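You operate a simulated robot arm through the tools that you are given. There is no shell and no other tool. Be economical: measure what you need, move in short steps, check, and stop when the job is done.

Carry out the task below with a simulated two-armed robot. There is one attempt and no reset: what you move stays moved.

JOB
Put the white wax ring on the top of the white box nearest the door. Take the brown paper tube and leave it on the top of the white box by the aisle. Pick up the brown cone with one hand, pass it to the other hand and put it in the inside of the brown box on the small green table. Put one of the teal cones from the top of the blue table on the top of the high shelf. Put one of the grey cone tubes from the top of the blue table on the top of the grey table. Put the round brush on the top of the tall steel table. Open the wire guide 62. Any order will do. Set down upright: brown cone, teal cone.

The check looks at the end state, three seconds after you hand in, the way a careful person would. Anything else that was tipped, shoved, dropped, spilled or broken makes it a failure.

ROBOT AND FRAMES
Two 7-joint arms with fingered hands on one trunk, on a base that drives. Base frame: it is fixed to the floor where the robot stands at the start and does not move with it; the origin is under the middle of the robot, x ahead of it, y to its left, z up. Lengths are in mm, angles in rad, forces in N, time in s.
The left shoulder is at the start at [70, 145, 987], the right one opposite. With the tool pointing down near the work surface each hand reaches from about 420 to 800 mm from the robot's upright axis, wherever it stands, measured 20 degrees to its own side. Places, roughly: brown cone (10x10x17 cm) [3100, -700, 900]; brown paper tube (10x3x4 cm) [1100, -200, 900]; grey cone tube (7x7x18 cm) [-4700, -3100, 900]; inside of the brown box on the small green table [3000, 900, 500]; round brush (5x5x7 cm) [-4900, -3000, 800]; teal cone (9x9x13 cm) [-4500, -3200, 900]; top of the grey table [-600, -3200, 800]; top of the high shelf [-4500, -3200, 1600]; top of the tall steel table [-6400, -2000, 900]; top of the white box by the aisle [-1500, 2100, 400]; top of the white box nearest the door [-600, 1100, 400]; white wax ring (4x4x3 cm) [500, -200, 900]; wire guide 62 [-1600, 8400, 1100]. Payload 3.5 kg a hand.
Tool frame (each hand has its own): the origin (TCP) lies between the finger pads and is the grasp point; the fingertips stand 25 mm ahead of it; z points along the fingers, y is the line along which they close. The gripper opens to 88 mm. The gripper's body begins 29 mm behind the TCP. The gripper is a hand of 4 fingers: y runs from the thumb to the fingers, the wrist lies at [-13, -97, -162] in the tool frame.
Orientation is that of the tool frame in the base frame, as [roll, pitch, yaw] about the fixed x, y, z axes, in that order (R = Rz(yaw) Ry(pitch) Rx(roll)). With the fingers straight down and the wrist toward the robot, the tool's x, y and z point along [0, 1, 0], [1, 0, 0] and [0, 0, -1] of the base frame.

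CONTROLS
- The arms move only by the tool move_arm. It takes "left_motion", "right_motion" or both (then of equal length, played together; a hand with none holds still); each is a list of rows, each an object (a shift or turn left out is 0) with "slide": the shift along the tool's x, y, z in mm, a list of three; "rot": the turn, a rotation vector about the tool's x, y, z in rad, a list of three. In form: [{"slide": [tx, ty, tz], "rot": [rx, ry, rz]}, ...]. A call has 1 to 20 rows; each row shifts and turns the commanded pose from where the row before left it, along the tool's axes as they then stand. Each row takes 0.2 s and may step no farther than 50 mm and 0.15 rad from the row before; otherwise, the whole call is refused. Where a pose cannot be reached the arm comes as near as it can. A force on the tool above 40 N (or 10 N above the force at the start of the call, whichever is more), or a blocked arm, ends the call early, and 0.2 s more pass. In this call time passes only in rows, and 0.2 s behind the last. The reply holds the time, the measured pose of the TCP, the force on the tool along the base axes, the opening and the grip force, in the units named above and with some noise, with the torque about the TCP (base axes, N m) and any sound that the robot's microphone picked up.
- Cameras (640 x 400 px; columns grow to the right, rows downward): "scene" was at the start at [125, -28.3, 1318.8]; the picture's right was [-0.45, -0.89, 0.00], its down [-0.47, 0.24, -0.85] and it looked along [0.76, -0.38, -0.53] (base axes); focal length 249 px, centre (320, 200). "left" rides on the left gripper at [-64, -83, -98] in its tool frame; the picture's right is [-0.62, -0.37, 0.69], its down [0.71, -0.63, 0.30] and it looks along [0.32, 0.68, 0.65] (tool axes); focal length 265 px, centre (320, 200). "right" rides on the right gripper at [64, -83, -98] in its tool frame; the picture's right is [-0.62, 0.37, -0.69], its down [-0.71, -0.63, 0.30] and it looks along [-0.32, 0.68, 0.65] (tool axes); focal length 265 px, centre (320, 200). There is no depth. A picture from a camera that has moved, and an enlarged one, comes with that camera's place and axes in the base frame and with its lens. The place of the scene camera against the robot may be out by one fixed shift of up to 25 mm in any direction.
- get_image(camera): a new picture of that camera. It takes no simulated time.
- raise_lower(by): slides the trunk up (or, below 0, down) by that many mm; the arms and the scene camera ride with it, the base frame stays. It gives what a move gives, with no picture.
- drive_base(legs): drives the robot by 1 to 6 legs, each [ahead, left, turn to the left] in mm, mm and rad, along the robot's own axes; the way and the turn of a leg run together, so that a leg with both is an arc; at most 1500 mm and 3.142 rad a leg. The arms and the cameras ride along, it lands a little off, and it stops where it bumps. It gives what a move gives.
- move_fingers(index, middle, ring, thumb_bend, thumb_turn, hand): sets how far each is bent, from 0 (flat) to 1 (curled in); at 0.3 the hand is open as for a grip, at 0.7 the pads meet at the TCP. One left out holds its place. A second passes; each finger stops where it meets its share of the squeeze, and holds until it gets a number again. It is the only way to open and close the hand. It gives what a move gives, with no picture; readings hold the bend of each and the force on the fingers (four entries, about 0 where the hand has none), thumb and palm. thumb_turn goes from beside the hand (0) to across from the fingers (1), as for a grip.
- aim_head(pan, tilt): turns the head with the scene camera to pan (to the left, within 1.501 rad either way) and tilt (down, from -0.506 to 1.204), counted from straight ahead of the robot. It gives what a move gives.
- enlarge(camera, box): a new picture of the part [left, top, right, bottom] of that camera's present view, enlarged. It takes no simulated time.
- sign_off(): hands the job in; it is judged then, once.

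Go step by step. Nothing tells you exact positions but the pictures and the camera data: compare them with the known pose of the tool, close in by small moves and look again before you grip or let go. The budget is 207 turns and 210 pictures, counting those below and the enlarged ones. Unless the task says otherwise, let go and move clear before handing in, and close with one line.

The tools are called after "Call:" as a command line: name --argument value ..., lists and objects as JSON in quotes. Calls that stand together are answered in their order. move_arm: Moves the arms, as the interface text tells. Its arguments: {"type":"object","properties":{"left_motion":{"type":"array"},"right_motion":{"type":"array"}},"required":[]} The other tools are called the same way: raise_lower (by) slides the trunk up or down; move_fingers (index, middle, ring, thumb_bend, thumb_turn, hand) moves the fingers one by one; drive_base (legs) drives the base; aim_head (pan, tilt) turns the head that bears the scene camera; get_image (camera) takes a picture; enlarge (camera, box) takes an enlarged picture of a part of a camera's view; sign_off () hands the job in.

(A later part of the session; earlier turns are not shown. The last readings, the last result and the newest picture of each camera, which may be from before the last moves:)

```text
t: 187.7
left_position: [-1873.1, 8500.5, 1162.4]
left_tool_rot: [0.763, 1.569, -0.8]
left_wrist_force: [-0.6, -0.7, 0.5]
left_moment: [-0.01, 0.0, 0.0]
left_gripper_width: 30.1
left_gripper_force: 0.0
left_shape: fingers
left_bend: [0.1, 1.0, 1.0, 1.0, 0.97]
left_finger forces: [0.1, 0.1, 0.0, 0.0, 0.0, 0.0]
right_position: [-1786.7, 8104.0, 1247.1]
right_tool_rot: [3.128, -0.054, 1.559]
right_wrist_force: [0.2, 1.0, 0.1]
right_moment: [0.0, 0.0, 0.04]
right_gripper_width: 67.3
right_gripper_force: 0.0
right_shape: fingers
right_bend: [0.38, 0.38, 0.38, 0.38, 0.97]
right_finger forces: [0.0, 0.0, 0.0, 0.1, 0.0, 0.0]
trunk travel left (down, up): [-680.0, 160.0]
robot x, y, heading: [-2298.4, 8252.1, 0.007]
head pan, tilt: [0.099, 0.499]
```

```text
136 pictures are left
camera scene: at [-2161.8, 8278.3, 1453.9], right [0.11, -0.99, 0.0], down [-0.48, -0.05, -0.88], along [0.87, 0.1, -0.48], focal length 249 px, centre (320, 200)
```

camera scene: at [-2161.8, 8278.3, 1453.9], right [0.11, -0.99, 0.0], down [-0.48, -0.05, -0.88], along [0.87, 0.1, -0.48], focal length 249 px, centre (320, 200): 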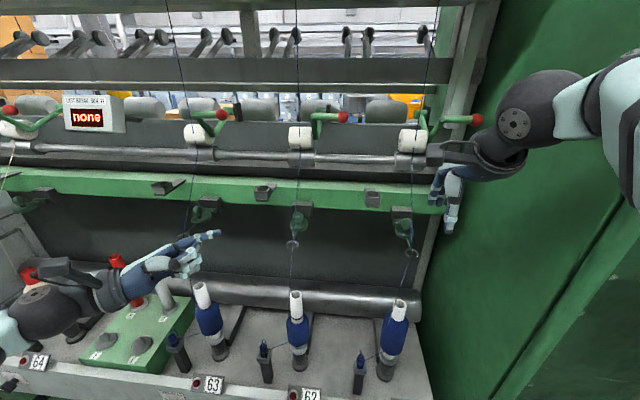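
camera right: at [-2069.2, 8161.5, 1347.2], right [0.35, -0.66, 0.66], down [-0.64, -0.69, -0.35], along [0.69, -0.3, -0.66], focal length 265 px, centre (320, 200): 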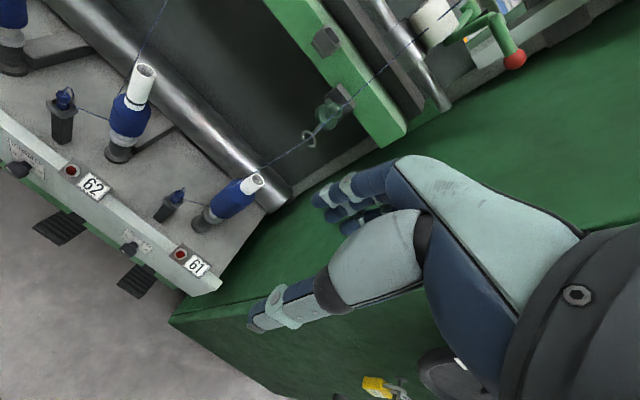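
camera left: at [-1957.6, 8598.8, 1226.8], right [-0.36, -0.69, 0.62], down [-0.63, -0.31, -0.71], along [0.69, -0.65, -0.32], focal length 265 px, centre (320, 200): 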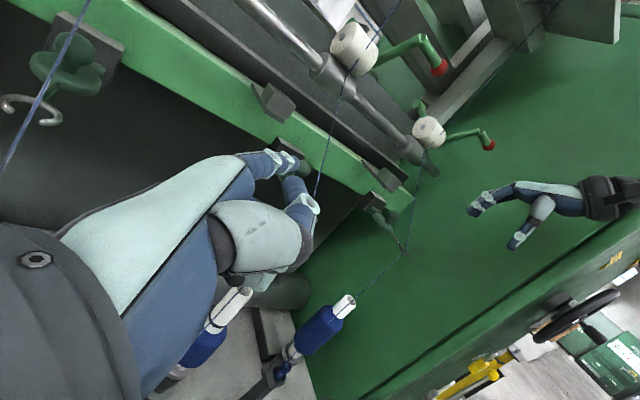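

The index finger now points along −y. Let me zoom to locate its tip precisely.

Call:
enlarge --camera "left" --box '[220, 120, 380, 240]'

Call:
enlarge --camera "scene" --box '[130, 180, 330, 300]'

```text
3.33 times, centred on (300, 180) of left
camera zoom: at [-1957.6, 8598.8, 1226.8], right [-0.36, -0.69, 0.62], down [-0.63, -0.31, -0.71], along [0.69, -0.65, -0.32], focal length 885 px, centre (387, 267)
```

zoom: 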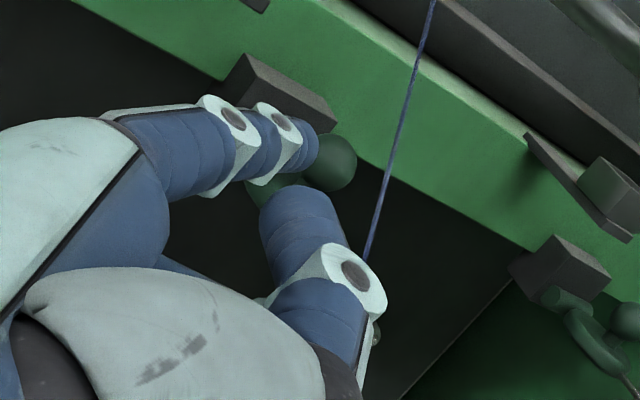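

```text
3.20 times, centred on (230, 240) of scene
camera zoom: at [-2161.8, 8278.3, 1453.9], right [0.11, -0.99, 0.0], down [-0.48, -0.05, -0.88], along [0.87, 0.1, -0.48], focal length 797 px, centre (608, 72)
```

zoom: 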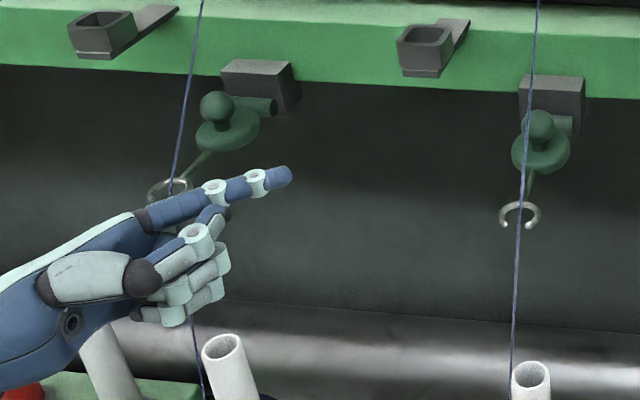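

The index tip is near [-1814, 8493, 1177]. I'll yaw the hand slightly toward the machine and bring the finger to just left of and below guide 62's arm.

Call:
move_arm --left_motion '[{"rot": [-0.15, 0, 0]}, {"rot": [-0.15, 0, 0]}, {"slide": [23, 16, 24]}, {"slide": [23, 16, 24]}, {"slide": [23, 16, 24]}, {"slide": [23, 17, 24]}, {"slide": [23, 17, 24]}]'

Call:
enlarge --camera "scene" --box '[200, 170, 360, 290]'

Call:
get_image --camera "left"

```text
t: 189.3
left_position: [-1756.0, 8408.9, 1045.2]
left_tool_rot: [-3.113, 1.568, 1.909]
left_wrist_force: [-0.2, 0.1, 0.3]
left_moment: [0.0, -0.01, 0.01]
left_gripper_width: 29.9
left_gripper_force: 0.0
left_shape: fingers
left_bend: [0.1, 1.0, 1.0, 1.0, 0.97]
left_finger forces: [0.0, 0.0, 0.1, 0.0, 0.1, 0.1]
right_position: [-1784.8, 8103.4, 1246.2]
right_tool_rot: [3.133, -0.056, 1.557]
right_wrist_force: [0.4, -0.2, 1.0]
right_moment: [-0.01, 0.01, -0.01]
right_gripper_width: 67.6
right_gripper_force: 0.0
right_shape: fingers
right_bend: [0.38, 0.38, 0.38, 0.38, 0.97]
right_finger forces: [0.1, 0.0, 0.0, 0.0, 0.1, 0.0]
trunk travel left (down, up): [-680.0, 160.0]
robot x, y, heading: [-2295.6, 8256.7, 0.014]
head pan, tilt: [0.099, 0.499]
```

```text
3.33 times, centred on (280, 230) of scene
camera zoom: at [-2159.8, 8276.9, 1453.6], right [0.11, -0.99, 0.0], down [-0.48, -0.05, -0.88], along [0.87, 0.1, -0.48], focal length 830 px, centre (453, 100)
```

zoom: 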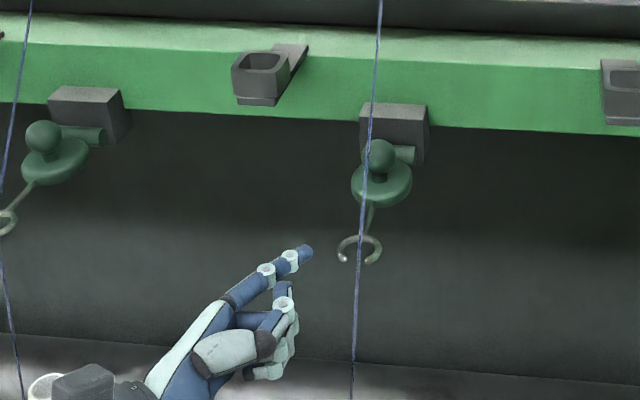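

```text
132 pictures are left
camera left: at [-1865.8, 8478.0, 1110.3], right [-0.14, -0.77, 0.62], down [-0.51, -0.48, -0.71], along [0.85, -0.41, -0.33], focal length 265 px, centre (320, 200)
```

left: 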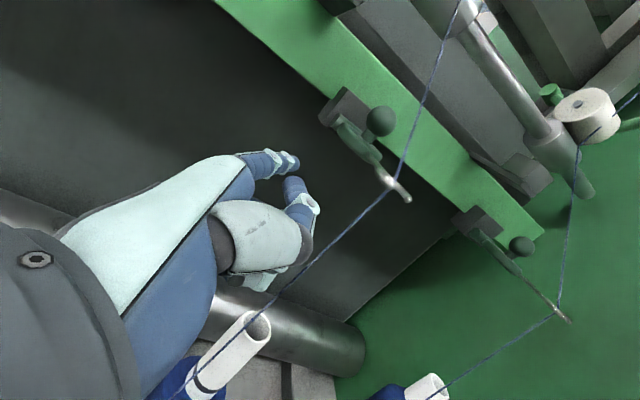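

The side view shows the arm clearly; the fingertip is at [-1683, 8426, 1050], below and left of it. I'll slide the finger under the arm between disc and pigtail.

Call:
move_arm --left_motion '[{"slide": [0, -13, 29]}, {"slide": [0, -12, 29]}, {"slide": [-12, 0, 0]}]'

Call:
enlarge --camera "scene" --box '[240, 180, 360, 270]'

Call:
enlarge --camera "left" --box '[200, 80, 440, 260]'

```text
t: 190.1
left_position: [-1765.5, 8346.7, 1057.2]
left_tool_rot: [-1.446, 1.571, -2.709]
left_wrist_force: [-1.2, -0.9, -0.5]
left_moment: [0.03, 0.01, 0.04]
left_gripper_width: 30.3
left_gripper_force: 0.1
left_shape: fingers
left_bend: [0.1, 1.0, 1.0, 1.0, 0.97]
left_finger forces: [0.0, 0.0, 0.0, 0.1, 0.1, 0.0]
right_position: [-1787.4, 8104.5, 1247.5]
right_tool_rot: [3.128, -0.055, 1.559]
right_wrist_force: [0.0, 0.5, -0.4]
right_moment: [-0.04, -0.03, 0.0]
right_gripper_width: 67.4
right_gripper_force: 0.1
right_shape: fingers
right_bend: [0.38, 0.38, 0.38, 0.38, 0.97]
right_finger forces: [0.0, 0.0, 0.0, 0.0, 0.0, 0.1]
trunk travel left (down, up): [-680.0, 160.0]
robot x, y, heading: [-2297.5, 8256.2, 0.01]
head pan, tilt: [0.099, 0.499]
```

```text
4.44 times, centred on (300, 225) of scene
camera zoom: at [-2163.2, 8278.9, 1454.0], right [0.11, -0.99, 0.0], down [-0.47, -0.05, -0.88], along [0.87, 0.1, -0.48], focal length 1107 px, centre (409, 89)
```

zoom: 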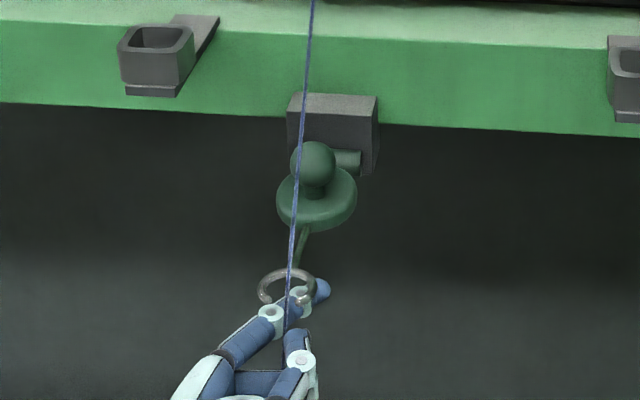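

```text
2.22 times, centred on (320, 170) of left
camera zoom: at [-1874.8, 8417.2, 1123.7], right [-0.14, -0.77, 0.62], down [-0.51, -0.48, -0.71], along [0.85, -0.42, -0.32], focal length 590 px, centre (320, 267)
```

zoom: 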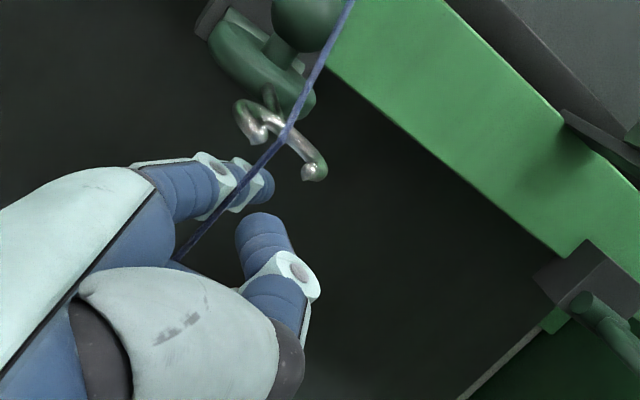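

The finger sits under the arm, behind the thread. Now I lift along the hinge arc, first part straight up.

Call:
move_arm --left_motion '[{"slide": [-14, 0, 0]}, {"slide": [-14, 0, 0]}, {"slide": [-14, 0, 0]}, {"slide": [-14, 0, 0]}]'

Call:
enlarge --camera "scene" --box '[240, 160, 360, 250]'

Call:
get_image --camera "left"

```text
t: 191.1
left_position: [-1765.0, 8346.8, 1114.1]
left_tool_rot: [1.633, 1.569, 0.37]
left_wrist_force: [-0.2, -0.7, -0.2]
left_moment: [0.0, 0.01, 0.03]
left_gripper_width: 30.1
left_gripper_force: 0.0
left_shape: fingers
left_bend: [0.1, 1.0, 1.0, 1.0, 0.97]
left_finger forces: [0.1, 0.0, 0.0, 0.0, 0.0, 0.0]
right_position: [-1787.2, 8103.4, 1247.0]
right_tool_rot: [3.129, -0.053, 1.558]
right_wrist_force: [0.3, 0.4, 0.5]
right_moment: [0.01, 0.03, 0.01]
right_gripper_width: 67.7
right_gripper_force: 0.1
right_shape: fingers
right_bend: [0.38, 0.38, 0.38, 0.38, 0.97]
right_finger forces: [0.1, 0.1, 0.0, 0.1, 0.0, 0.0]
trunk travel left (down, up): [-680.0, 160.0]
robot x, y, heading: [-2298.9, 8253.8, 0.009]
head pan, tilt: [0.099, 0.499]
```

```text
4.44 times, centred on (300, 205) of scene
camera zoom: at [-2162.4, 8277.6, 1453.9], right [0.11, -0.99, 0.0], down [-0.48, -0.05, -0.88], along [0.87, 0.1, -0.48], focal length 1107 px, centre (409, 178)
```

zoom: 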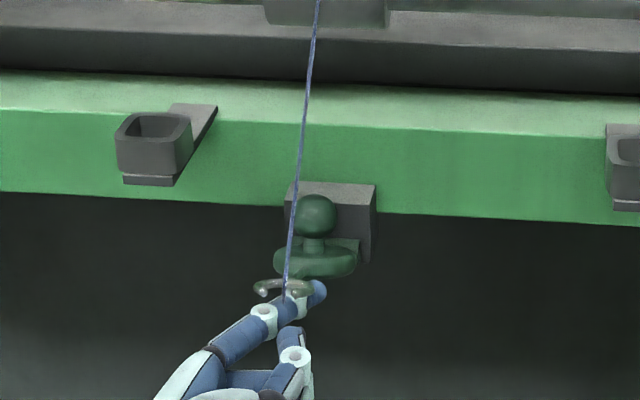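

```text
128 pictures are left
camera left: at [-1874.4, 8416.1, 1179.9], right [-0.14, -0.77, 0.62], down [-0.51, -0.48, -0.72], along [0.85, -0.41, -0.32], focal length 265 px, centre (320, 200)
```

left: 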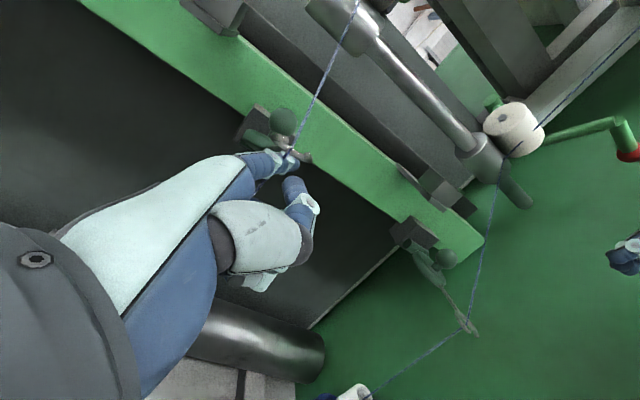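

The guide is rising with the finger and meets no resistance. Continuing along the arc.

Call:
move_arm --left_motion '[{"slide": [-18, 9.5, 3]}, {"slide": [-18, 9.5, 3]}, {"slide": [-8, 9.5, 3]}, {"slide": [-8, 9, 3]}]'

Call:
enlarge --camera "scene" --box '[240, 140, 360, 230]'

Call:
get_image --camera "left"

```text
t: 192.1
left_position: [-1725.8, 8347.6, 1166.6]
left_tool_rot: [-2.752, 1.569, 2.268]
left_wrist_force: [-0.3, -0.1, 1.0]
left_moment: [0.01, -0.05, 0.0]
left_gripper_width: 30.3
left_gripper_force: 0.0
left_shape: fingers
left_bend: [0.1, 1.0, 1.0, 1.0, 0.97]
left_finger forces: [0.0, 0.0, 0.0, 0.0, 0.0, 0.1]
right_position: [-1785.9, 8103.0, 1246.3]
right_tool_rot: [3.133, -0.054, 1.557]
right_wrist_force: [0.2, -0.1, -0.3]
right_moment: [-0.02, 0.02, -0.04]
right_gripper_width: 67.4
right_gripper_force: 0.1
right_shape: fingers
right_bend: [0.38, 0.38, 0.38, 0.38, 0.97]
right_finger forces: [0.1, 0.0, 0.0, 0.0, 0.0, 0.0]
trunk travel left (down, up): [-680.0, 160.0]
robot x, y, heading: [-2301.0, 8256.1, 0.012]
head pan, tilt: [0.099, 0.499]
```

```text
4.44 times, centred on (300, 185) of scene
camera zoom: at [-2161.5, 8277.4, 1453.8], right [0.11, -0.99, 0.0], down [-0.48, -0.05, -0.88], along [0.87, 0.1, -0.48], focal length 1107 px, centre (409, 267)
```

zoom: 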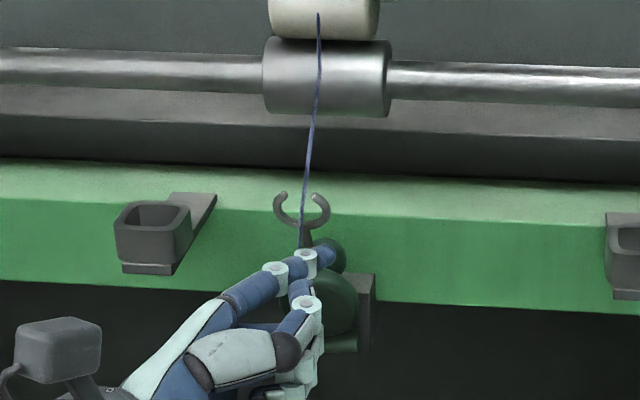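

```text
126 pictures are left
camera left: at [-1834.1, 8416.1, 1231.8], right [-0.14, -0.77, 0.62], down [-0.51, -0.48, -0.71], along [0.85, -0.42, -0.33], focal length 265 px, centre (320, 200)
```

left: 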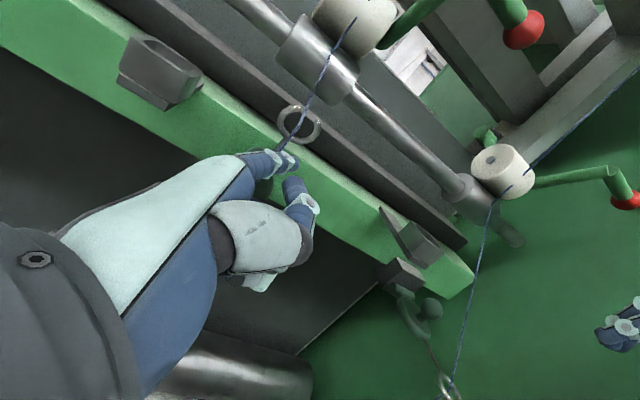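

The guide is nearly upright. I'll push it a bit further back until it meets its stop.

Call:
move_arm --left_motion '[{"slide": [-4, 7, 2]}, {"slide": [-3, 7, 2]}, {"slide": [-2, 7, 2]}]'

Call:
enlarge --camera "scene" --box '[240, 140, 360, 230]'

Call:
enlarge --camera "left" --box '[160, 60, 380, 220]'

```text
t: 192.9
left_position: [-1706.1, 8345.1, 1174.7]
left_tool_rot: [2.704, 1.568, 1.438]
left_wrist_force: [-6.2, -2.4, -3.4]
left_moment: [-0.11, 0.15, 0.0]
left_gripper_width: 27.8
left_gripper_force: 4.0
left_shape: fingers
left_bend: [0.13, 1.0, 1.0, 1.0, 0.97]
left_finger forces: [7.6, 0.0, 0.1, 0.0, 0.0, 0.0]
right_position: [-1788.6, 8101.8, 1247.6]
right_tool_rot: [3.129, -0.054, 1.558]
right_wrist_force: [0.5, -0.5, -1.1]
right_moment: [0.02, 0.0, 0.02]
right_gripper_width: 67.5
right_gripper_force: 0.0
right_shape: fingers
right_bend: [0.38, 0.38, 0.38, 0.38, 0.97]
right_finger forces: [0.0, 0.1, 0.0, 0.0, 0.0, 0.1]
trunk travel left (down, up): [-680.0, 160.0]
robot x, y, heading: [-2296.9, 8252.1, 0.011]
head pan, tilt: [0.099, 0.499]
```

```text
4.44 times, centred on (300, 185) of scene
camera zoom: at [-2163.4, 8276.6, 1453.9], right [0.11, -0.99, 0.0], down [-0.47, -0.05, -0.88], along [0.87, 0.1, -0.48], focal length 1107 px, centre (409, 267)
```

zoom: 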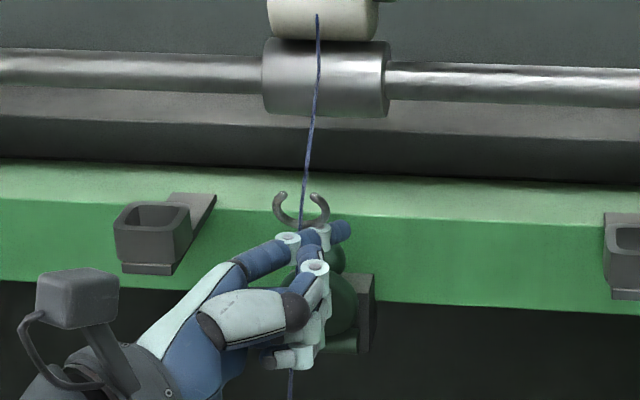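

```text
2.50 times, centred on (270, 140) of left
camera zoom: at [-1814.3, 8415.2, 1241.0], right [-0.14, -0.77, 0.62], down [-0.51, -0.48, -0.72], along [0.85, -0.42, -0.33], focal length 664 px, centre (445, 350)
```

zoom: 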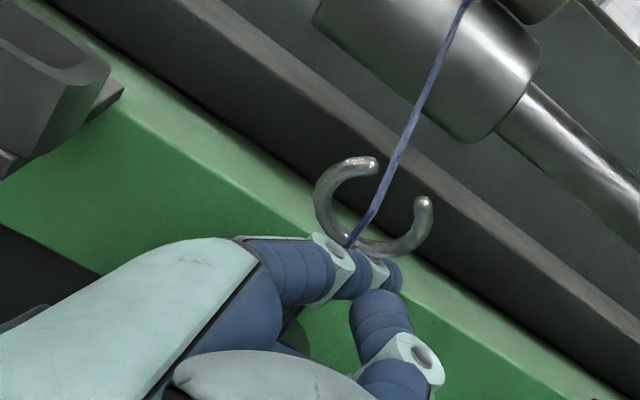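

The guide has reached its stop (about 7 N and no further motion). I'll withdraw the finger sideways and see if it stays up.

Call:
move_arm --left_motion '[{"slide": [0, -10, -5]}, {"slide": [0, -12, -30]}, {"slide": [0, -12, -40]}, {"slide": [0, -20, -40]}, {"slide": [0, -30, -30]}, {"slide": [0, -40, -10]}]'

Call:
get_image --camera "scene"

Call:
enlarge --camera "scene" --box '[240, 140, 360, 230]'

```text
t: 194.3
left_position: [-1868.6, 8459.1, 1175.6]
left_tool_rot: [1.941, 1.567, 0.677]
left_wrist_force: [-1.0, -0.2, 0.0]
left_moment: [0.0, 0.01, -0.03]
left_gripper_width: 30.1
left_gripper_force: 0.1
left_shape: fingers
left_bend: [0.1, 1.0, 1.0, 1.0, 0.97]
left_finger forces: [0.0, 0.0, 0.0, 0.1, 0.0, 0.1]
right_position: [-1787.1, 8104.6, 1247.0]
right_tool_rot: [3.129, -0.056, 1.557]
right_wrist_force: [-0.3, -0.4, -0.1]
right_moment: [0.0, -0.02, 0.03]
right_gripper_width: 67.5
right_gripper_force: 0.1
right_shape: fingers
right_bend: [0.38, 0.38, 0.38, 0.38, 0.97]
right_finger forces: [0.0, 0.0, 0.0, 0.1, 0.0, 0.0]
trunk travel left (down, up): [-680.0, 160.0]
robot x, y, heading: [-2299.4, 8253.3, 0.009]
head pan, tilt: [0.099, 0.499]
```

```text
123 pictures are left
camera scene: at [-2162.6, 8278.8, 1454.0], right [0.11, -0.99, 0.0], down [-0.48, -0.05, -0.88], along [0.87, 0.1, -0.48], focal length 249 px, centre (320, 200)
```

scene: 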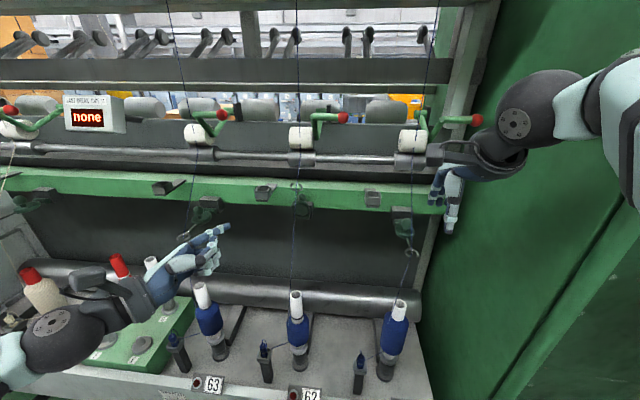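

```text
4.44 times, centred on (300, 185) of scene
camera zoom: at [-2162.6, 8278.8, 1454.0], right [0.11, -0.99, 0.0], down [-0.48, -0.05, -0.88], along [0.87, 0.1, -0.48], focal length 1107 px, centre (409, 267)
```

zoom: 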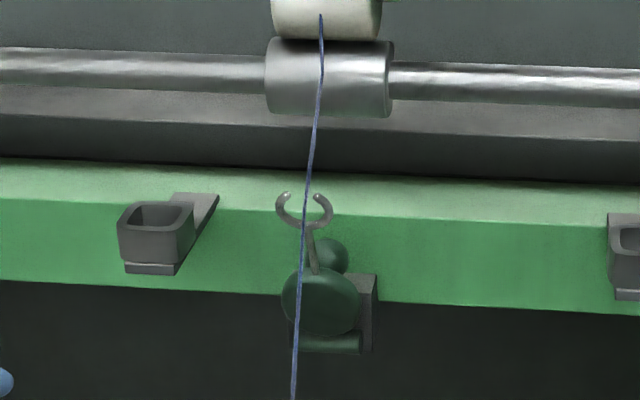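

Guide 62 is open and stays up, and 61 and 63 are untouched. I'll back off, restore the left hand to its normal pose, and head back down the aisle.

Call:
drive_base --legs '[[-160, 0, 0]]'

Call:
move_arm --left_motion '[{"rot": [0.15, 0, 0]}, {"rot": [0.15, 0, 0]}, {"rot": [0, 0.143, 0]}, {"rot": [0, 0.143, 0]}, {"rot": [0, 0.143, 0]}, {"rot": [0, 0.143, 0]}, {"rot": [0, 0.143, 0]}, {"rot": [0, 0.143, 0]}, {"rot": [0, 0.143, 0]}, {"rot": [0, 0.143, 0]}, {"rot": [0, 0.143, 0]}, {"rot": [0, 0.143, 0]}, {"rot": [0, 0.141, 0]}]'

Call:
move_fingers --hand "left" --index 0.3 --middle 0.3 --ring 0.3 --thumb_bend 0.3

Call:
drive_base --legs '[[40, 0, -1.575], [1500, 0, 0], [1500, 0, 0], [1500, 0, 0], [1500, 0, 0]]'

Call:
aim_head --pan 0.0 --tilt 0.2

Call:
get_image --camera "scene"

```text
t: 195.8
left_position: [-2024.9, 8457.0, 1175.0]
left_tool_rot: [-2.922, 1.569, 2.101]
left_wrist_force: [-0.2, 0.1, -0.9]
left_moment: [0.02, -0.03, 0.0]
left_gripper_width: 30.0
left_gripper_force: 0.1
left_shape: fingers
left_bend: [0.1, 1.0, 1.0, 1.0, 0.97]
left_finger forces: [0.0, 0.0, 0.0, 0.0, 0.1, 0.1]
right_position: [-1944.0, 8103.0, 1245.5]
right_tool_rot: [3.133, -0.053, 1.558]
right_wrist_force: [0.4, 0.1, -0.4]
right_moment: [0.01, 0.02, 0.0]
right_gripper_width: 67.4
right_gripper_force: 0.1
right_shape: fingers
right_bend: [0.38, 0.38, 0.38, 0.38, 0.97]
right_finger forces: [0.1, 0.1, 0.0, 0.0, 0.0, 0.0]
trunk travel left (down, up): [-680.0, 160.0]
robot x, y, heading: [-2458.9, 8256.4, 0.014]
head pan, tilt: [0.099, 0.499]
```

```text
t: 198.6
left_position: [-2028.2, 8455.7, 1176.0]
left_tool_rot: [3.141, -0.002, 1.583]
left_wrist_force: [-0.5, 0.2, -0.1]
left_moment: [0.0, 0.02, 0.01]
left_gripper_width: 30.0
left_gripper_force: 0.0
left_shape: fingers
left_bend: [0.1, 1.0, 1.0, 1.0, 0.97]
left_finger forces: [0.0, 0.0, 0.0, 0.0, 0.0, 0.1]
right_position: [-1946.2, 8100.7, 1245.0]
right_tool_rot: [3.132, -0.056, 1.56]
right_wrist_force: [0.1, 0.1, -0.4]
right_moment: [-0.01, 0.03, 0.0]
right_gripper_width: 67.4
right_gripper_force: 0.0
right_shape: fingers
right_bend: [0.38, 0.38, 0.38, 0.38, 0.97]
right_finger forces: [0.1, 0.0, 0.1, 0.0, 0.0, 0.1]
trunk travel left (down, up): [-680.0, 160.0]
robot x, y, heading: [-2456.5, 8251.5, 0.006]
head pan, tilt: [0.099, 0.499]
```

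```text
t: 199.6
left_position: [-2027.6, 8457.9, 1175.7]
left_tool_rot: [-3.142, 0.0, 1.58]
left_wrist_force: [0.0, -0.9, -0.8]
left_moment: [0.0, -0.01, 0.0]
left_gripper_width: 84.4
left_gripper_force: 0.1
left_shape: fingers
left_bend: [0.3, 0.3, 0.3, 0.3, 0.97]
left_finger forces: [0.0, 0.0, 0.1, 0.0, 0.0, 0.0]
right_position: [-1946.3, 8103.1, 1246.5]
right_tool_rot: [3.132, -0.053, 1.56]
right_wrist_force: [0.1, -0.2, -0.8]
right_moment: [0.0, 0.03, -0.02]
right_gripper_width: 67.5
right_gripper_force: 0.1
right_shape: fingers
right_bend: [0.38, 0.38, 0.38, 0.38, 0.97]
right_finger forces: [0.0, 0.0, 0.0, 0.1, 0.1, 0.0]
trunk travel left (down, up): [-680.0, 160.0]
robot x, y, heading: [-2454.1, 8255.3, 0.01]
head pan, tilt: [0.099, 0.499]
```

```text
t: 232.0
left_position: [-2133.7, 1771.8, 1175.8]
left_tool_rot: [-3.142, 0.0, 0.013]
left_wrist_force: [-0.1, 0.2, 0.1]
left_moment: [0.0, 0.03, -0.01]
left_gripper_width: 84.6
left_gripper_force: 0.1
left_shape: fingers
left_bend: [0.3, 0.3, 0.3, 0.3, 0.97]
left_finger forces: [0.1, 0.1, 0.0, 0.0, 0.1, 0.0]
right_position: [-2488.1, 1687.8, 1247.4]
right_tool_rot: [3.132, -0.053, -0.01]
right_wrist_force: [0.2, -0.6, 0.7]
right_moment: [0.02, 0.0, 0.06]
right_gripper_width: 67.5
right_gripper_force: 0.1
right_shape: fingers
right_bend: [0.38, 0.38, 0.38, 0.38, 0.97]
right_finger forces: [0.1, 0.1, 0.0, 0.0, 0.0, 0.0]
trunk travel left (down, up): [-680.0, 160.0]
robot x, y, heading: [-2337.1, 2200.0, -1.557]
head pan, tilt: [0.099, 0.499]
```

```text
t: 232.8
left_position: [-2133.5, 1770.4, 1175.2]
left_tool_rot: [3.14, -0.001, 0.012]
left_wrist_force: [-0.5, 0.2, -0.7]
left_moment: [0.0, -0.01, 0.02]
left_gripper_width: 84.6
left_gripper_force: 0.2
left_shape: fingers
left_bend: [0.3, 0.3, 0.3, 0.3, 0.97]
left_finger forces: [0.1, 0.1, 0.0, 0.0, 0.0, 0.0]
right_position: [-2488.1, 1686.9, 1247.0]
right_tool_rot: [3.13, -0.056, -0.009]
right_wrist_force: [-0.2, -0.5, 0.2]
right_moment: [-0.02, -0.04, 0.0]
right_gripper_width: 67.5
right_gripper_force: 0.0
right_shape: fingers
right_bend: [0.38, 0.38, 0.38, 0.38, 0.97]
right_finger forces: [0.1, 0.1, 0.0, 0.0, 0.1, 0.1]
trunk travel left (down, up): [-680.0, 160.0]
robot x, y, heading: [-2337.6, 2199.1, -1.563]
head pan, tilt: [0.0, 0.201]
```

```text
121 pictures are left
camera scene: at [-2340.8, 2068.1, 1481.4], right [-1.0, -0.01, 0.0], down [0.0, 0.2, -0.98], along [0.01, -0.98, -0.2], focal length 249 px, centre (320, 200)
```

scene: 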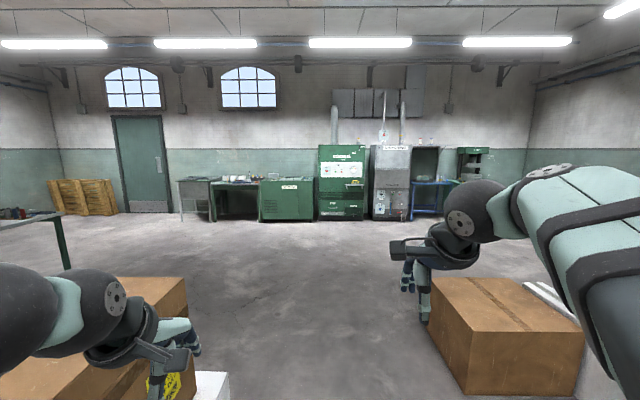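

Open floor ahead, with the blue table in the nook at the far right. I'll drive there and stop a good distance short.

Call:
drive_base --legs '[[1500, 0, -0.005], [1500, 0, 0], [0, -1500, 0], [900, -600, 0]]'

Call:
aim_head --pan 0.0 --tilt 0.3

Call:
get_image --camera "scene"

Call:
aim_head --pan -1.0 --tilt 0.3

Call:
get_image --camera "scene"

```text
t: 259.5
left_position: [-4148.9, -2192.6, 1175.6]
left_tool_rot: [3.14, 0.001, 0.017]
left_wrist_force: [-0.1, 0.1, -0.9]
left_moment: [0.0, -0.01, 0.0]
left_gripper_width: 84.6
left_gripper_force: 0.2
left_shape: fingers
left_bend: [0.3, 0.3, 0.3, 0.3, 0.97]
left_finger forces: [0.0, 0.0, 0.0, 0.0, 0.1, 0.0]
right_position: [-4503.5, -2277.3, 1246.2]
right_tool_rot: [3.13, -0.054, -0.004]
right_wrist_force: [0.6, 0.2, 0.0]
right_moment: [0.02, 0.0, 0.01]
right_gripper_width: 67.7
right_gripper_force: 0.0
right_shape: fingers
right_bend: [0.38, 0.38, 0.38, 0.38, 0.97]
right_finger forces: [0.0, 0.1, 0.1, 0.0, 0.0, 0.0]
trunk travel left (down, up): [-680.0, 160.0]
robot x, y, heading: [-4357.9, -1763.8, -1.551]
head pan, tilt: [0.0, 0.201]
```

```text
t: 260.2
left_position: [-4150.8, -2193.4, 1176.3]
left_tool_rot: [3.141, -0.001, 0.017]
left_wrist_force: [0.3, -0.2, 0.2]
left_moment: [0.03, 0.03, 0.01]
left_gripper_width: 84.8
left_gripper_force: 0.0
left_shape: fingers
left_bend: [0.3, 0.3, 0.3, 0.3, 0.97]
left_finger forces: [0.0, 0.0, 0.0, 0.0, 0.0, 0.0]
right_position: [-4504.4, -2278.3, 1247.3]
right_tool_rot: [3.131, -0.057, -0.004]
right_wrist_force: [0.3, -0.1, 0.1]
right_moment: [0.0, -0.02, 0.02]
right_gripper_width: 67.3
right_gripper_force: 0.0
right_shape: fingers
right_bend: [0.38, 0.38, 0.38, 0.38, 0.97]
right_finger forces: [0.1, 0.0, 0.1, 0.0, 0.0, 0.0]
trunk travel left (down, up): [-680.0, 160.0]
robot x, y, heading: [-4355.4, -1767.8, -1.553]
head pan, tilt: [0.0, 0.3]
```

```text
120 pictures are left
camera scene: at [-4359.7, -1897.1, 1472.2], right [-1.0, -0.02, 0.0], down [-0.01, 0.3, -0.96], along [0.02, -0.96, -0.3], focal length 249 px, centre (320, 200)
```

scene: 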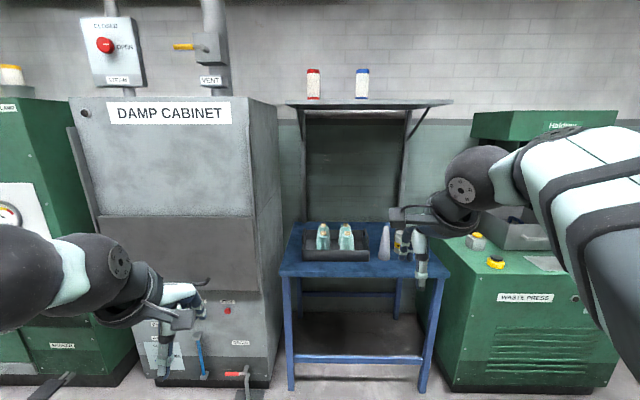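

```text
t: 261.5
left_position: [-4150.4, -2194.1, 1175.0]
left_tool_rot: [-3.141, -0.001, 0.019]
left_wrist_force: [0.6, -0.3, -0.1]
left_moment: [-0.03, 0.04, -0.03]
left_gripper_width: 84.8
left_gripper_force: 0.0
left_shape: fingers
left_bend: [0.3, 0.3, 0.3, 0.3, 0.97]
left_finger forces: [0.0, 0.0, 0.0, 0.1, 0.1, 0.1]
right_position: [-4504.2, -2277.9, 1247.2]
right_tool_rot: [3.132, -0.055, -0.006]
right_wrist_force: [-0.8, 0.3, 0.6]
right_moment: [0.0, 0.0, 0.02]
right_gripper_width: 67.2
right_gripper_force: 0.1
right_shape: fingers
right_bend: [0.38, 0.38, 0.38, 0.38, 0.97]
right_finger forces: [0.0, 0.0, 0.1, 0.1, 0.0, 0.0]
trunk travel left (down, up): [-680.0, 160.0]
robot x, y, heading: [-4355.7, -1765.2, -1.553]
head pan, tilt: [-1.0, 0.3]
```

```text
119 pictures are left
camera scene: at [-4438.9, -1855.6, 1472.2], right [-0.56, 0.83, 0.0], down [0.25, 0.16, -0.96], along [-0.79, -0.53, -0.3], focal length 249 px, centre (320, 200)
```

scene: 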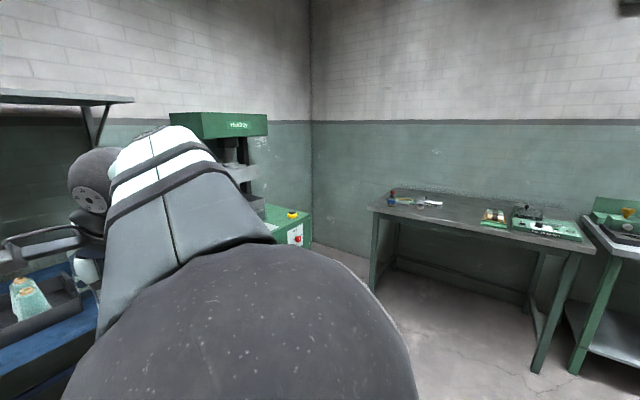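

I see the blue table with two teal cones in a tray, the grey cone tube and brush behind my right hand, and the high shelf above. I'll raise the right hand out of the view and zoom in.

Call:
move_arm --right_motion '[{"slide": [-45, 0, 0]}, {"slide": [-45, 0, 0]}, {"slide": [-45, 0, 0]}]'

Call:
aim_head --pan -0.15 --tilt 0.3

Call:
get_image --camera "scene"

Call:
enlarge --camera "scene" --box '[230, 170, 420, 290]'

```text
t: 262.3
left_position: [-4151.7, -2192.8, 1176.2]
left_tool_rot: [3.14, -0.003, 0.017]
left_wrist_force: [-1.4, 0.4, -0.3]
left_moment: [-0.02, 0.0, -0.02]
left_gripper_width: 84.7
left_gripper_force: 0.0
left_shape: fingers
left_bend: [0.3, 0.3, 0.3, 0.3, 0.97]
left_finger forces: [0.0, 0.1, 0.0, 0.1, 0.0, 0.1]
right_position: [-4640.7, -2278.8, 1237.6]
right_tool_rot: [3.133, -0.055, -0.004]
right_wrist_force: [-0.7, 0.3, 0.4]
right_moment: [-0.03, -0.03, -0.01]
right_gripper_width: 67.5
right_gripper_force: 0.1
right_shape: fingers
right_bend: [0.38, 0.38, 0.38, 0.38, 0.97]
right_finger forces: [0.0, 0.0, 0.0, 0.1, 0.1, 0.1]
trunk travel left (down, up): [-680.0, 160.0]
robot x, y, heading: [-4355.9, -1762.5, -1.552]
head pan, tilt: [-1.0, 0.3]
```

```text
t: 263.4
left_position: [-4151.5, -2193.8, 1176.1]
left_tool_rot: [-3.141, -0.001, 0.017]
left_wrist_force: [1.0, -0.2, -0.4]
left_moment: [0.01, 0.01, -0.01]
left_gripper_width: 84.5
left_gripper_force: 0.1
left_shape: fingers
left_bend: [0.3, 0.3, 0.3, 0.3, 0.97]
left_finger forces: [0.0, 0.0, 0.1, 0.0, 0.1, 0.1]
right_position: [-4639.4, -2278.6, 1238.5]
right_tool_rot: [3.13, -0.056, -0.005]
right_wrist_force: [-0.9, -0.6, -1.0]
right_moment: [-0.01, 0.01, -0.04]
right_gripper_width: 67.3
right_gripper_force: 0.1
right_shape: fingers
right_bend: [0.38, 0.38, 0.38, 0.38, 0.97]
right_finger forces: [0.0, 0.1, 0.0, 0.0, 0.0, 0.0]
trunk travel left (down, up): [-680.0, 160.0]
robot x, y, heading: [-4356.0, -1765.5, -1.557]
head pan, tilt: [-0.15, 0.3]
```

```text
118 pictures are left
camera scene: at [-4374.0, -1896.2, 1472.2], right [-0.99, 0.13, 0.0], down [0.04, 0.29, -0.96], along [-0.13, -0.95, -0.3], focal length 249 px, centre (320, 200)
```

scene: 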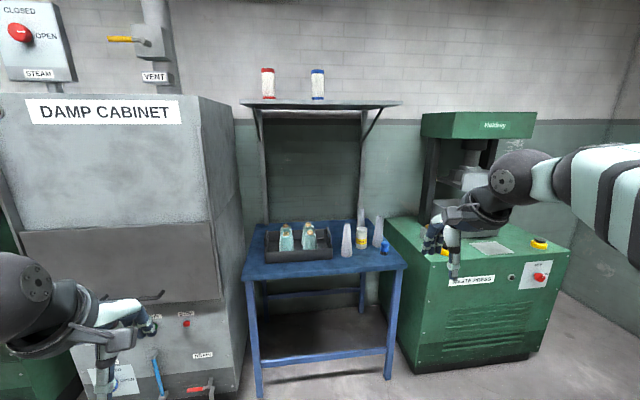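

```text
3.33 times, centred on (325, 230) of scene
camera zoom: at [-4374.0, -1896.2, 1472.2], right [-0.99, 0.13, 0.0], down [0.04, 0.29, -0.96], along [-0.13, -0.95, -0.3], focal length 830 px, centre (303, 100)
```

zoom: 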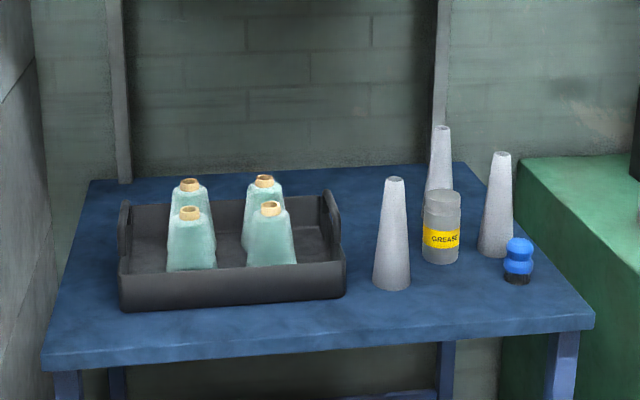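

The table top is at z≈793. Teal cones stand 2×2 in a caddy (front-right one near [-4500, -3058]), three grey tubes stand to the right, and the blue brush is at the right end. To place on the high shelf I want a glass-style grasp (fingers nearly horizontal), so I'll test that hand pose in free space.

Call:
move_arm --right_motion '[{"rot": [0, 0, 0.143]}, {"rot": [0, 0, 0.143]}, {"rot": [0, 0, 0.143]}, {"rot": [0, 0, 0.143]}, {"rot": [0, 0, 0.143]}, {"rot": [0, 0, 0.143]}, {"rot": [0, 0, 0.143]}, {"rot": [0, 0, 0.143]}, {"rot": [0, 0, 0.143]}, {"rot": [0, 0, 0.143]}, {"rot": [0, 0, 0.141]}, {"rot": [0, 0.15, 0]}, {"rot": [0, 0.15, 0]}, {"rot": [0, 0.15, 0]}, {"rot": [0, 0.15, 0]}, {"rot": [0, 0.15, 0]}, {"rot": [0, 0.15, 0]}, {"rot": [0, 0.15, 0]}, {"rot": [0, 0.15, 0]}]'

Call:
get_image --camera "scene"

```text
t: 267.4
left_position: [-4149.5, -2193.4, 1175.4]
left_tool_rot: [-3.141, 0.002, 0.016]
left_wrist_force: [-0.4, -1.4, -1.2]
left_moment: [-0.02, 0.0, 0.02]
left_gripper_width: 84.6
left_gripper_force: 0.0
left_shape: fingers
left_bend: [0.3, 0.3, 0.3, 0.3, 0.97]
left_finger forces: [0.1, 0.1, 0.1, 0.0, 0.0, 0.1]
right_position: [-4637.9, -2280.5, 1238.9]
right_tool_rot: [-2.984, -1.21, -1.721]
right_wrist_force: [0.7, -0.3, 0.4]
right_moment: [0.02, 0.03, 0.02]
right_gripper_width: 67.5
right_gripper_force: 0.1
right_shape: fingers
right_bend: [0.38, 0.38, 0.38, 0.38, 0.97]
right_finger forces: [0.1, 0.1, 0.0, 0.0, 0.0, 0.0]
right hand out of reach, approached as far as the arm can: row 14
trunk travel left (down, up): [-680.0, 160.0]
robot x, y, heading: [-4353.5, -1766.5, -1.556]
head pan, tilt: [-0.15, 0.3]
```

```text
116 pictures are left
camera scene: at [-4372.9, -1896.1, 1472.3], right [-0.99, 0.13, 0.0], down [0.04, 0.29, -0.96], along [-0.13, -0.95, -0.3], focal length 249 px, centre (320, 200)
```

scene: 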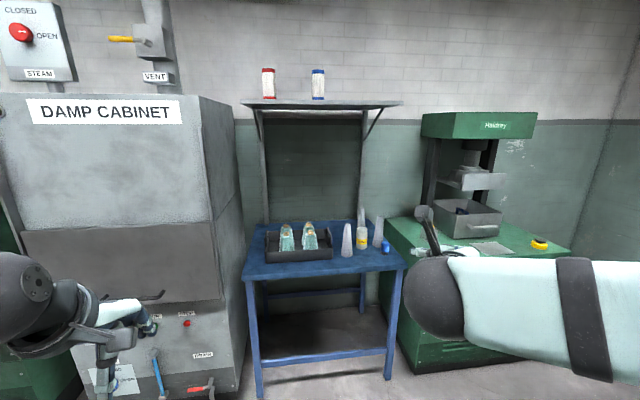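

That pose is reachable. Now a quick test that the hand can get to shelf height like this, in free space.

Call:
raise_lower --by 160

Call:
move_arm --right_motion '[{"slide": [42, -2.5, -15.7]}, {"slide": [42, -2.5, -15.7]}, {"slide": [42, -2.5, -15.7]}, {"slide": [42, -2.5, -15.7]}, {"slide": [42, -2.5, -15.7]}, {"slide": [42, -2.5, -15.7]}, {"slide": [16, 0, 42]}]'

Call:
get_image --camera "right"

```text
t: 269.3
left_position: [-4149.8, -2193.0, 1335.9]
left_tool_rot: [3.141, 0.0, 0.017]
left_wrist_force: [-0.5, 0.2, -0.1]
left_moment: [0.0, 0.0, -0.01]
left_gripper_width: 84.7
left_gripper_force: 0.1
left_shape: fingers
left_bend: [0.3, 0.3, 0.3, 0.3, 0.97]
left_finger forces: [0.0, 0.0, 0.0, 0.1, 0.0, 0.0]
right_position: [-4638.3, -2280.4, 1397.6]
right_tool_rot: [-2.989, -1.208, -1.717]
right_wrist_force: [-0.4, 0.4, 0.1]
right_moment: [-0.02, 0.0, -0.05]
right_gripper_width: 67.3
right_gripper_force: 0.0
right_shape: fingers
right_bend: [0.38, 0.38, 0.38, 0.38, 0.97]
right_finger forces: [0.1, 0.0, 0.1, 0.1, 0.1, 0.0]
trunk travel left (down, up): [-840.0, 0.0]
robot x, y, heading: [-4359.9, -1764.0, -1.55]
head pan, tilt: [-0.15, 0.3]
```

```text
t: 270.9
left_position: [-4148.3, -2199.0, 1334.4]
left_tool_rot: [-3.137, 0.0, 0.017]
left_wrist_force: [-0.4, 0.0, -0.5]
left_moment: [0.02, 0.01, 0.03]
left_gripper_width: 84.7
left_gripper_force: 0.0
left_shape: fingers
left_bend: [0.3, 0.3, 0.3, 0.3, 0.97]
left_finger forces: [0.0, 0.0, 0.0, 0.0, 0.0, 0.0]
right_position: [-4635.1, -2342.5, 1664.0]
right_tool_rot: [-3.002, -1.202, -1.702]
right_wrist_force: [-0.6, -0.9, 0.4]
right_moment: [-0.03, 0.02, -0.03]
right_gripper_width: 67.9
right_gripper_force: 0.1
right_shape: fingers
right_bend: [0.38, 0.38, 0.38, 0.38, 0.97]
right_finger forces: [0.0, 0.0, 0.0, 0.0, 0.1, 0.0]
right hand out of reach, approached as far as the arm can: row 3
trunk travel left (down, up): [-840.0, 0.0]
robot x, y, heading: [-4355.4, -1767.7, -1.552]
head pan, tilt: [-0.15, 0.3]
```

```text
115 pictures are left
camera right: at [-4556.3, -2274.4, 1763.4], right [-0.35, 0.87, -0.35], down [0.67, -0.03, -0.74], along [-0.66, -0.49, -0.57], focal length 265 px, centre (320, 200)
```

right: 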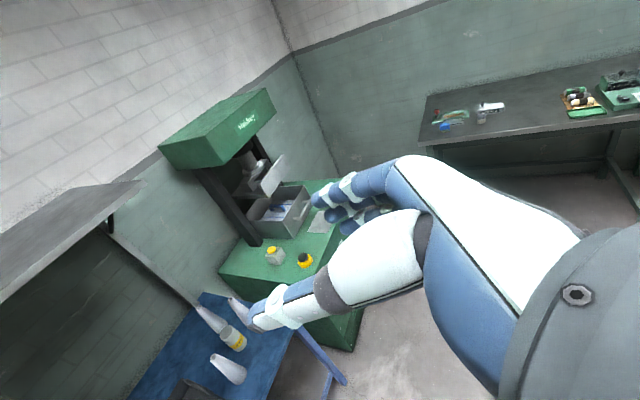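

The shelf height is reachable in that pose. I'll come back to mid height, open the hand, lower the trunk and drive up so the hand is just short of the caddy, above its wall.

Call:
move_arm --right_motion '[{"slide": [-36.5, -11.2, 13.6]}, {"slide": [-36.5, -11.2, 13.6]}, {"slide": [-36.5, -11.2, 13.6]}, {"slide": [-36.5, -11.2, 13.6]}, {"slide": [-36.5, -11.2, 13.6]}, {"slide": [-36.5, -11.2, 13.6]}]'

Call:
raise_lower --by -370

Call:
move_fingers --hand "right" --index 0.3 --middle 0.3 --ring 0.3 --thumb_bend 0.3

Call:
drive_base --legs '[[520, 55, -0.019]]'

Call:
aim_head --pan -0.15 --tilt 0.6

Call:
get_image --camera "scene"

Call:
get_image --camera "right"

```text
t: 272.3
left_position: [-4149.9, -2194.7, 1335.2]
left_tool_rot: [-3.139, 0.001, 0.02]
left_wrist_force: [0.1, 0.6, 0.1]
left_moment: [0.0, -0.03, 0.02]
left_gripper_width: 84.5
left_gripper_force: 0.1
left_shape: fingers
left_bend: [0.3, 0.3, 0.3, 0.3, 0.97]
left_finger forces: [0.0, 0.0, 0.1, 0.0, 0.1, 0.1]
right_position: [-4557.8, -2336.5, 1436.0]
right_tool_rot: [-2.988, -1.205, -1.721]
right_wrist_force: [0.2, 0.4, -0.4]
right_moment: [0.0, -0.02, -0.02]
right_gripper_width: 67.7
right_gripper_force: 0.0
right_shape: fingers
right_bend: [0.38, 0.38, 0.38, 0.38, 0.97]
right_finger forces: [0.0, 0.0, 0.0, 0.0, 0.0, 0.0]
trunk travel left (down, up): [-840.0, 0.0]
robot x, y, heading: [-4356.6, -1766.5, -1.551]
head pan, tilt: [-0.15, 0.3]
```

```text
t: 275.9
left_position: [-4149.5, -2193.3, 966.2]
left_tool_rot: [-3.141, -0.001, 0.018]
left_wrist_force: [-1.3, 0.2, 1.2]
left_moment: [-0.02, 0.01, -0.01]
left_gripper_width: 84.7
left_gripper_force: 0.0
left_shape: fingers
left_bend: [0.3, 0.3, 0.3, 0.3, 0.97]
left_finger forces: [0.0, 0.0, 0.0, 0.0, 0.0, 0.0]
right_position: [-4557.6, -2334.3, 1066.4]
right_tool_rot: [-2.99, -1.21, -1.718]
right_wrist_force: [0.0, -0.7, -0.7]
right_moment: [0.03, 0.02, -0.01]
right_gripper_width: 67.6
right_gripper_force: 0.0
right_shape: fingers
right_bend: [0.38, 0.38, 0.38, 0.38, 0.97]
right_finger forces: [0.1, 0.0, 0.0, 0.0, 0.0, 0.0]
trunk travel left (down, up): [-470.0, 370.0]
robot x, y, heading: [-4359.4, -1764.8, -1.553]
head pan, tilt: [-0.15, 0.3]
```

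```text
t: 276.9
left_position: [-4149.5, -2192.2, 964.8]
left_tool_rot: [3.141, 0.001, 0.017]
left_wrist_force: [0.8, 0.2, 0.8]
left_moment: [0.0, 0.04, 0.02]
left_gripper_width: 84.8
left_gripper_force: 0.0
left_shape: fingers
left_bend: [0.3, 0.3, 0.3, 0.3, 0.97]
left_finger forces: [0.0, 0.0, 0.0, 0.0, 0.0, 0.0]
right_position: [-4558.3, -2333.8, 1066.9]
right_tool_rot: [-2.989, -1.206, -1.719]
right_wrist_force: [-0.2, 0.0, 0.5]
right_moment: [0.0, 0.03, -0.01]
right_gripper_width: 84.6
right_gripper_force: 0.0
right_shape: fingers
right_bend: [0.3, 0.3, 0.3, 0.3, 0.97]
right_finger forces: [0.1, 0.0, 0.0, 0.0, 0.1, 0.0]
trunk travel left (down, up): [-470.0, 370.0]
robot x, y, heading: [-4358.1, -1766.1, -1.549]
head pan, tilt: [-0.15, 0.3]
```

```text
t: 279.9
left_position: [-4099.6, -2715.1, 965.3]
left_tool_rot: [-3.14, -0.001, -0.002]
left_wrist_force: [0.5, 0.2, 0.2]
left_moment: [-0.01, -0.01, 0.01]
left_gripper_width: 84.5
left_gripper_force: 0.0
left_shape: fingers
left_bend: [0.3, 0.3, 0.3, 0.3, 0.97]
left_finger forces: [0.1, 0.1, 0.1, 0.0, 0.0, 0.0]
right_position: [-4510.5, -2848.8, 1066.2]
right_tool_rot: [-2.991, -1.207, -1.735]
right_wrist_force: [-0.4, -0.4, -0.1]
right_moment: [-0.03, 0.01, 0.0]
right_gripper_width: 84.5
right_gripper_force: 0.0
right_shape: fingers
right_bend: [0.3, 0.3, 0.3, 0.3, 0.97]
right_finger forces: [0.1, 0.0, 0.1, 0.0, 0.0, 0.1]
trunk travel left (down, up): [-470.0, 370.0]
robot x, y, heading: [-4299.7, -2284.7, -1.572]
head pan, tilt: [-0.15, 0.3]
```

```text
t: 280.7
left_position: [-4099.5, -2713.7, 965.8]
left_tool_rot: [-3.14, 0.0, -0.003]
left_wrist_force: [0.3, -0.3, 0.1]
left_moment: [0.0, 0.03, 0.02]
left_gripper_width: 84.7
left_gripper_force: 0.0
left_shape: fingers
left_bend: [0.3, 0.3, 0.3, 0.3, 0.97]
left_finger forces: [0.0, 0.1, 0.1, 0.0, 0.1, 0.1]
right_position: [-4510.4, -2846.7, 1066.0]
right_tool_rot: [-2.991, -1.207, -1.736]
right_wrist_force: [-0.9, -0.7, -0.6]
right_moment: [0.03, -0.01, 0.01]
right_gripper_width: 84.3
right_gripper_force: 0.1
right_shape: fingers
right_bend: [0.3, 0.3, 0.3, 0.3, 0.97]
right_finger forces: [0.1, 0.1, 0.1, 0.1, 0.1, 0.0]
trunk travel left (down, up): [-470.0, 370.0]
robot x, y, heading: [-4295.8, -2281.5, -1.58]
head pan, tilt: [-0.15, 0.6]
```

```text
114 pictures are left
camera scene: at [-4316.5, -2408.0, 1234.8], right [-0.99, 0.15, 0.0], down [0.09, 0.56, -0.83], along [-0.12, -0.82, -0.56], focal length 249 px, centre (320, 200)
```

scene: 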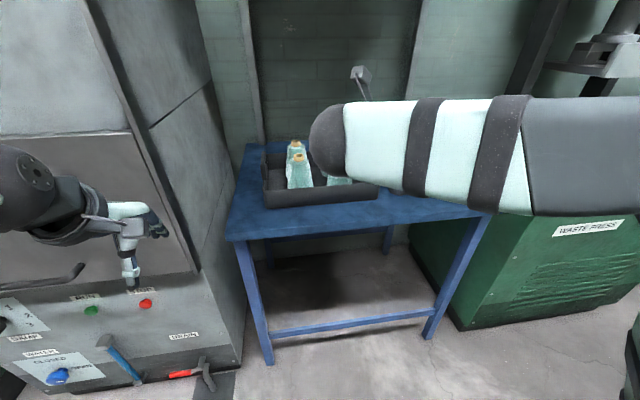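

```text
113 pictures are left
camera right: at [-4431.0, -2780.6, 1166.0], right [-0.33, 0.88, -0.36], down [0.67, -0.05, -0.74], along [-0.67, -0.48, -0.57], focal length 265 px, centre (320, 200)
```

right: 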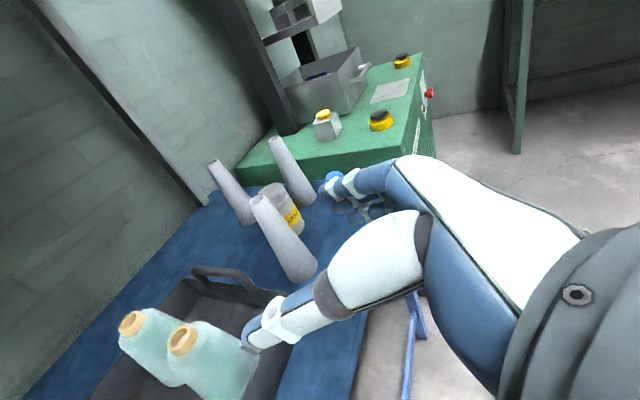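

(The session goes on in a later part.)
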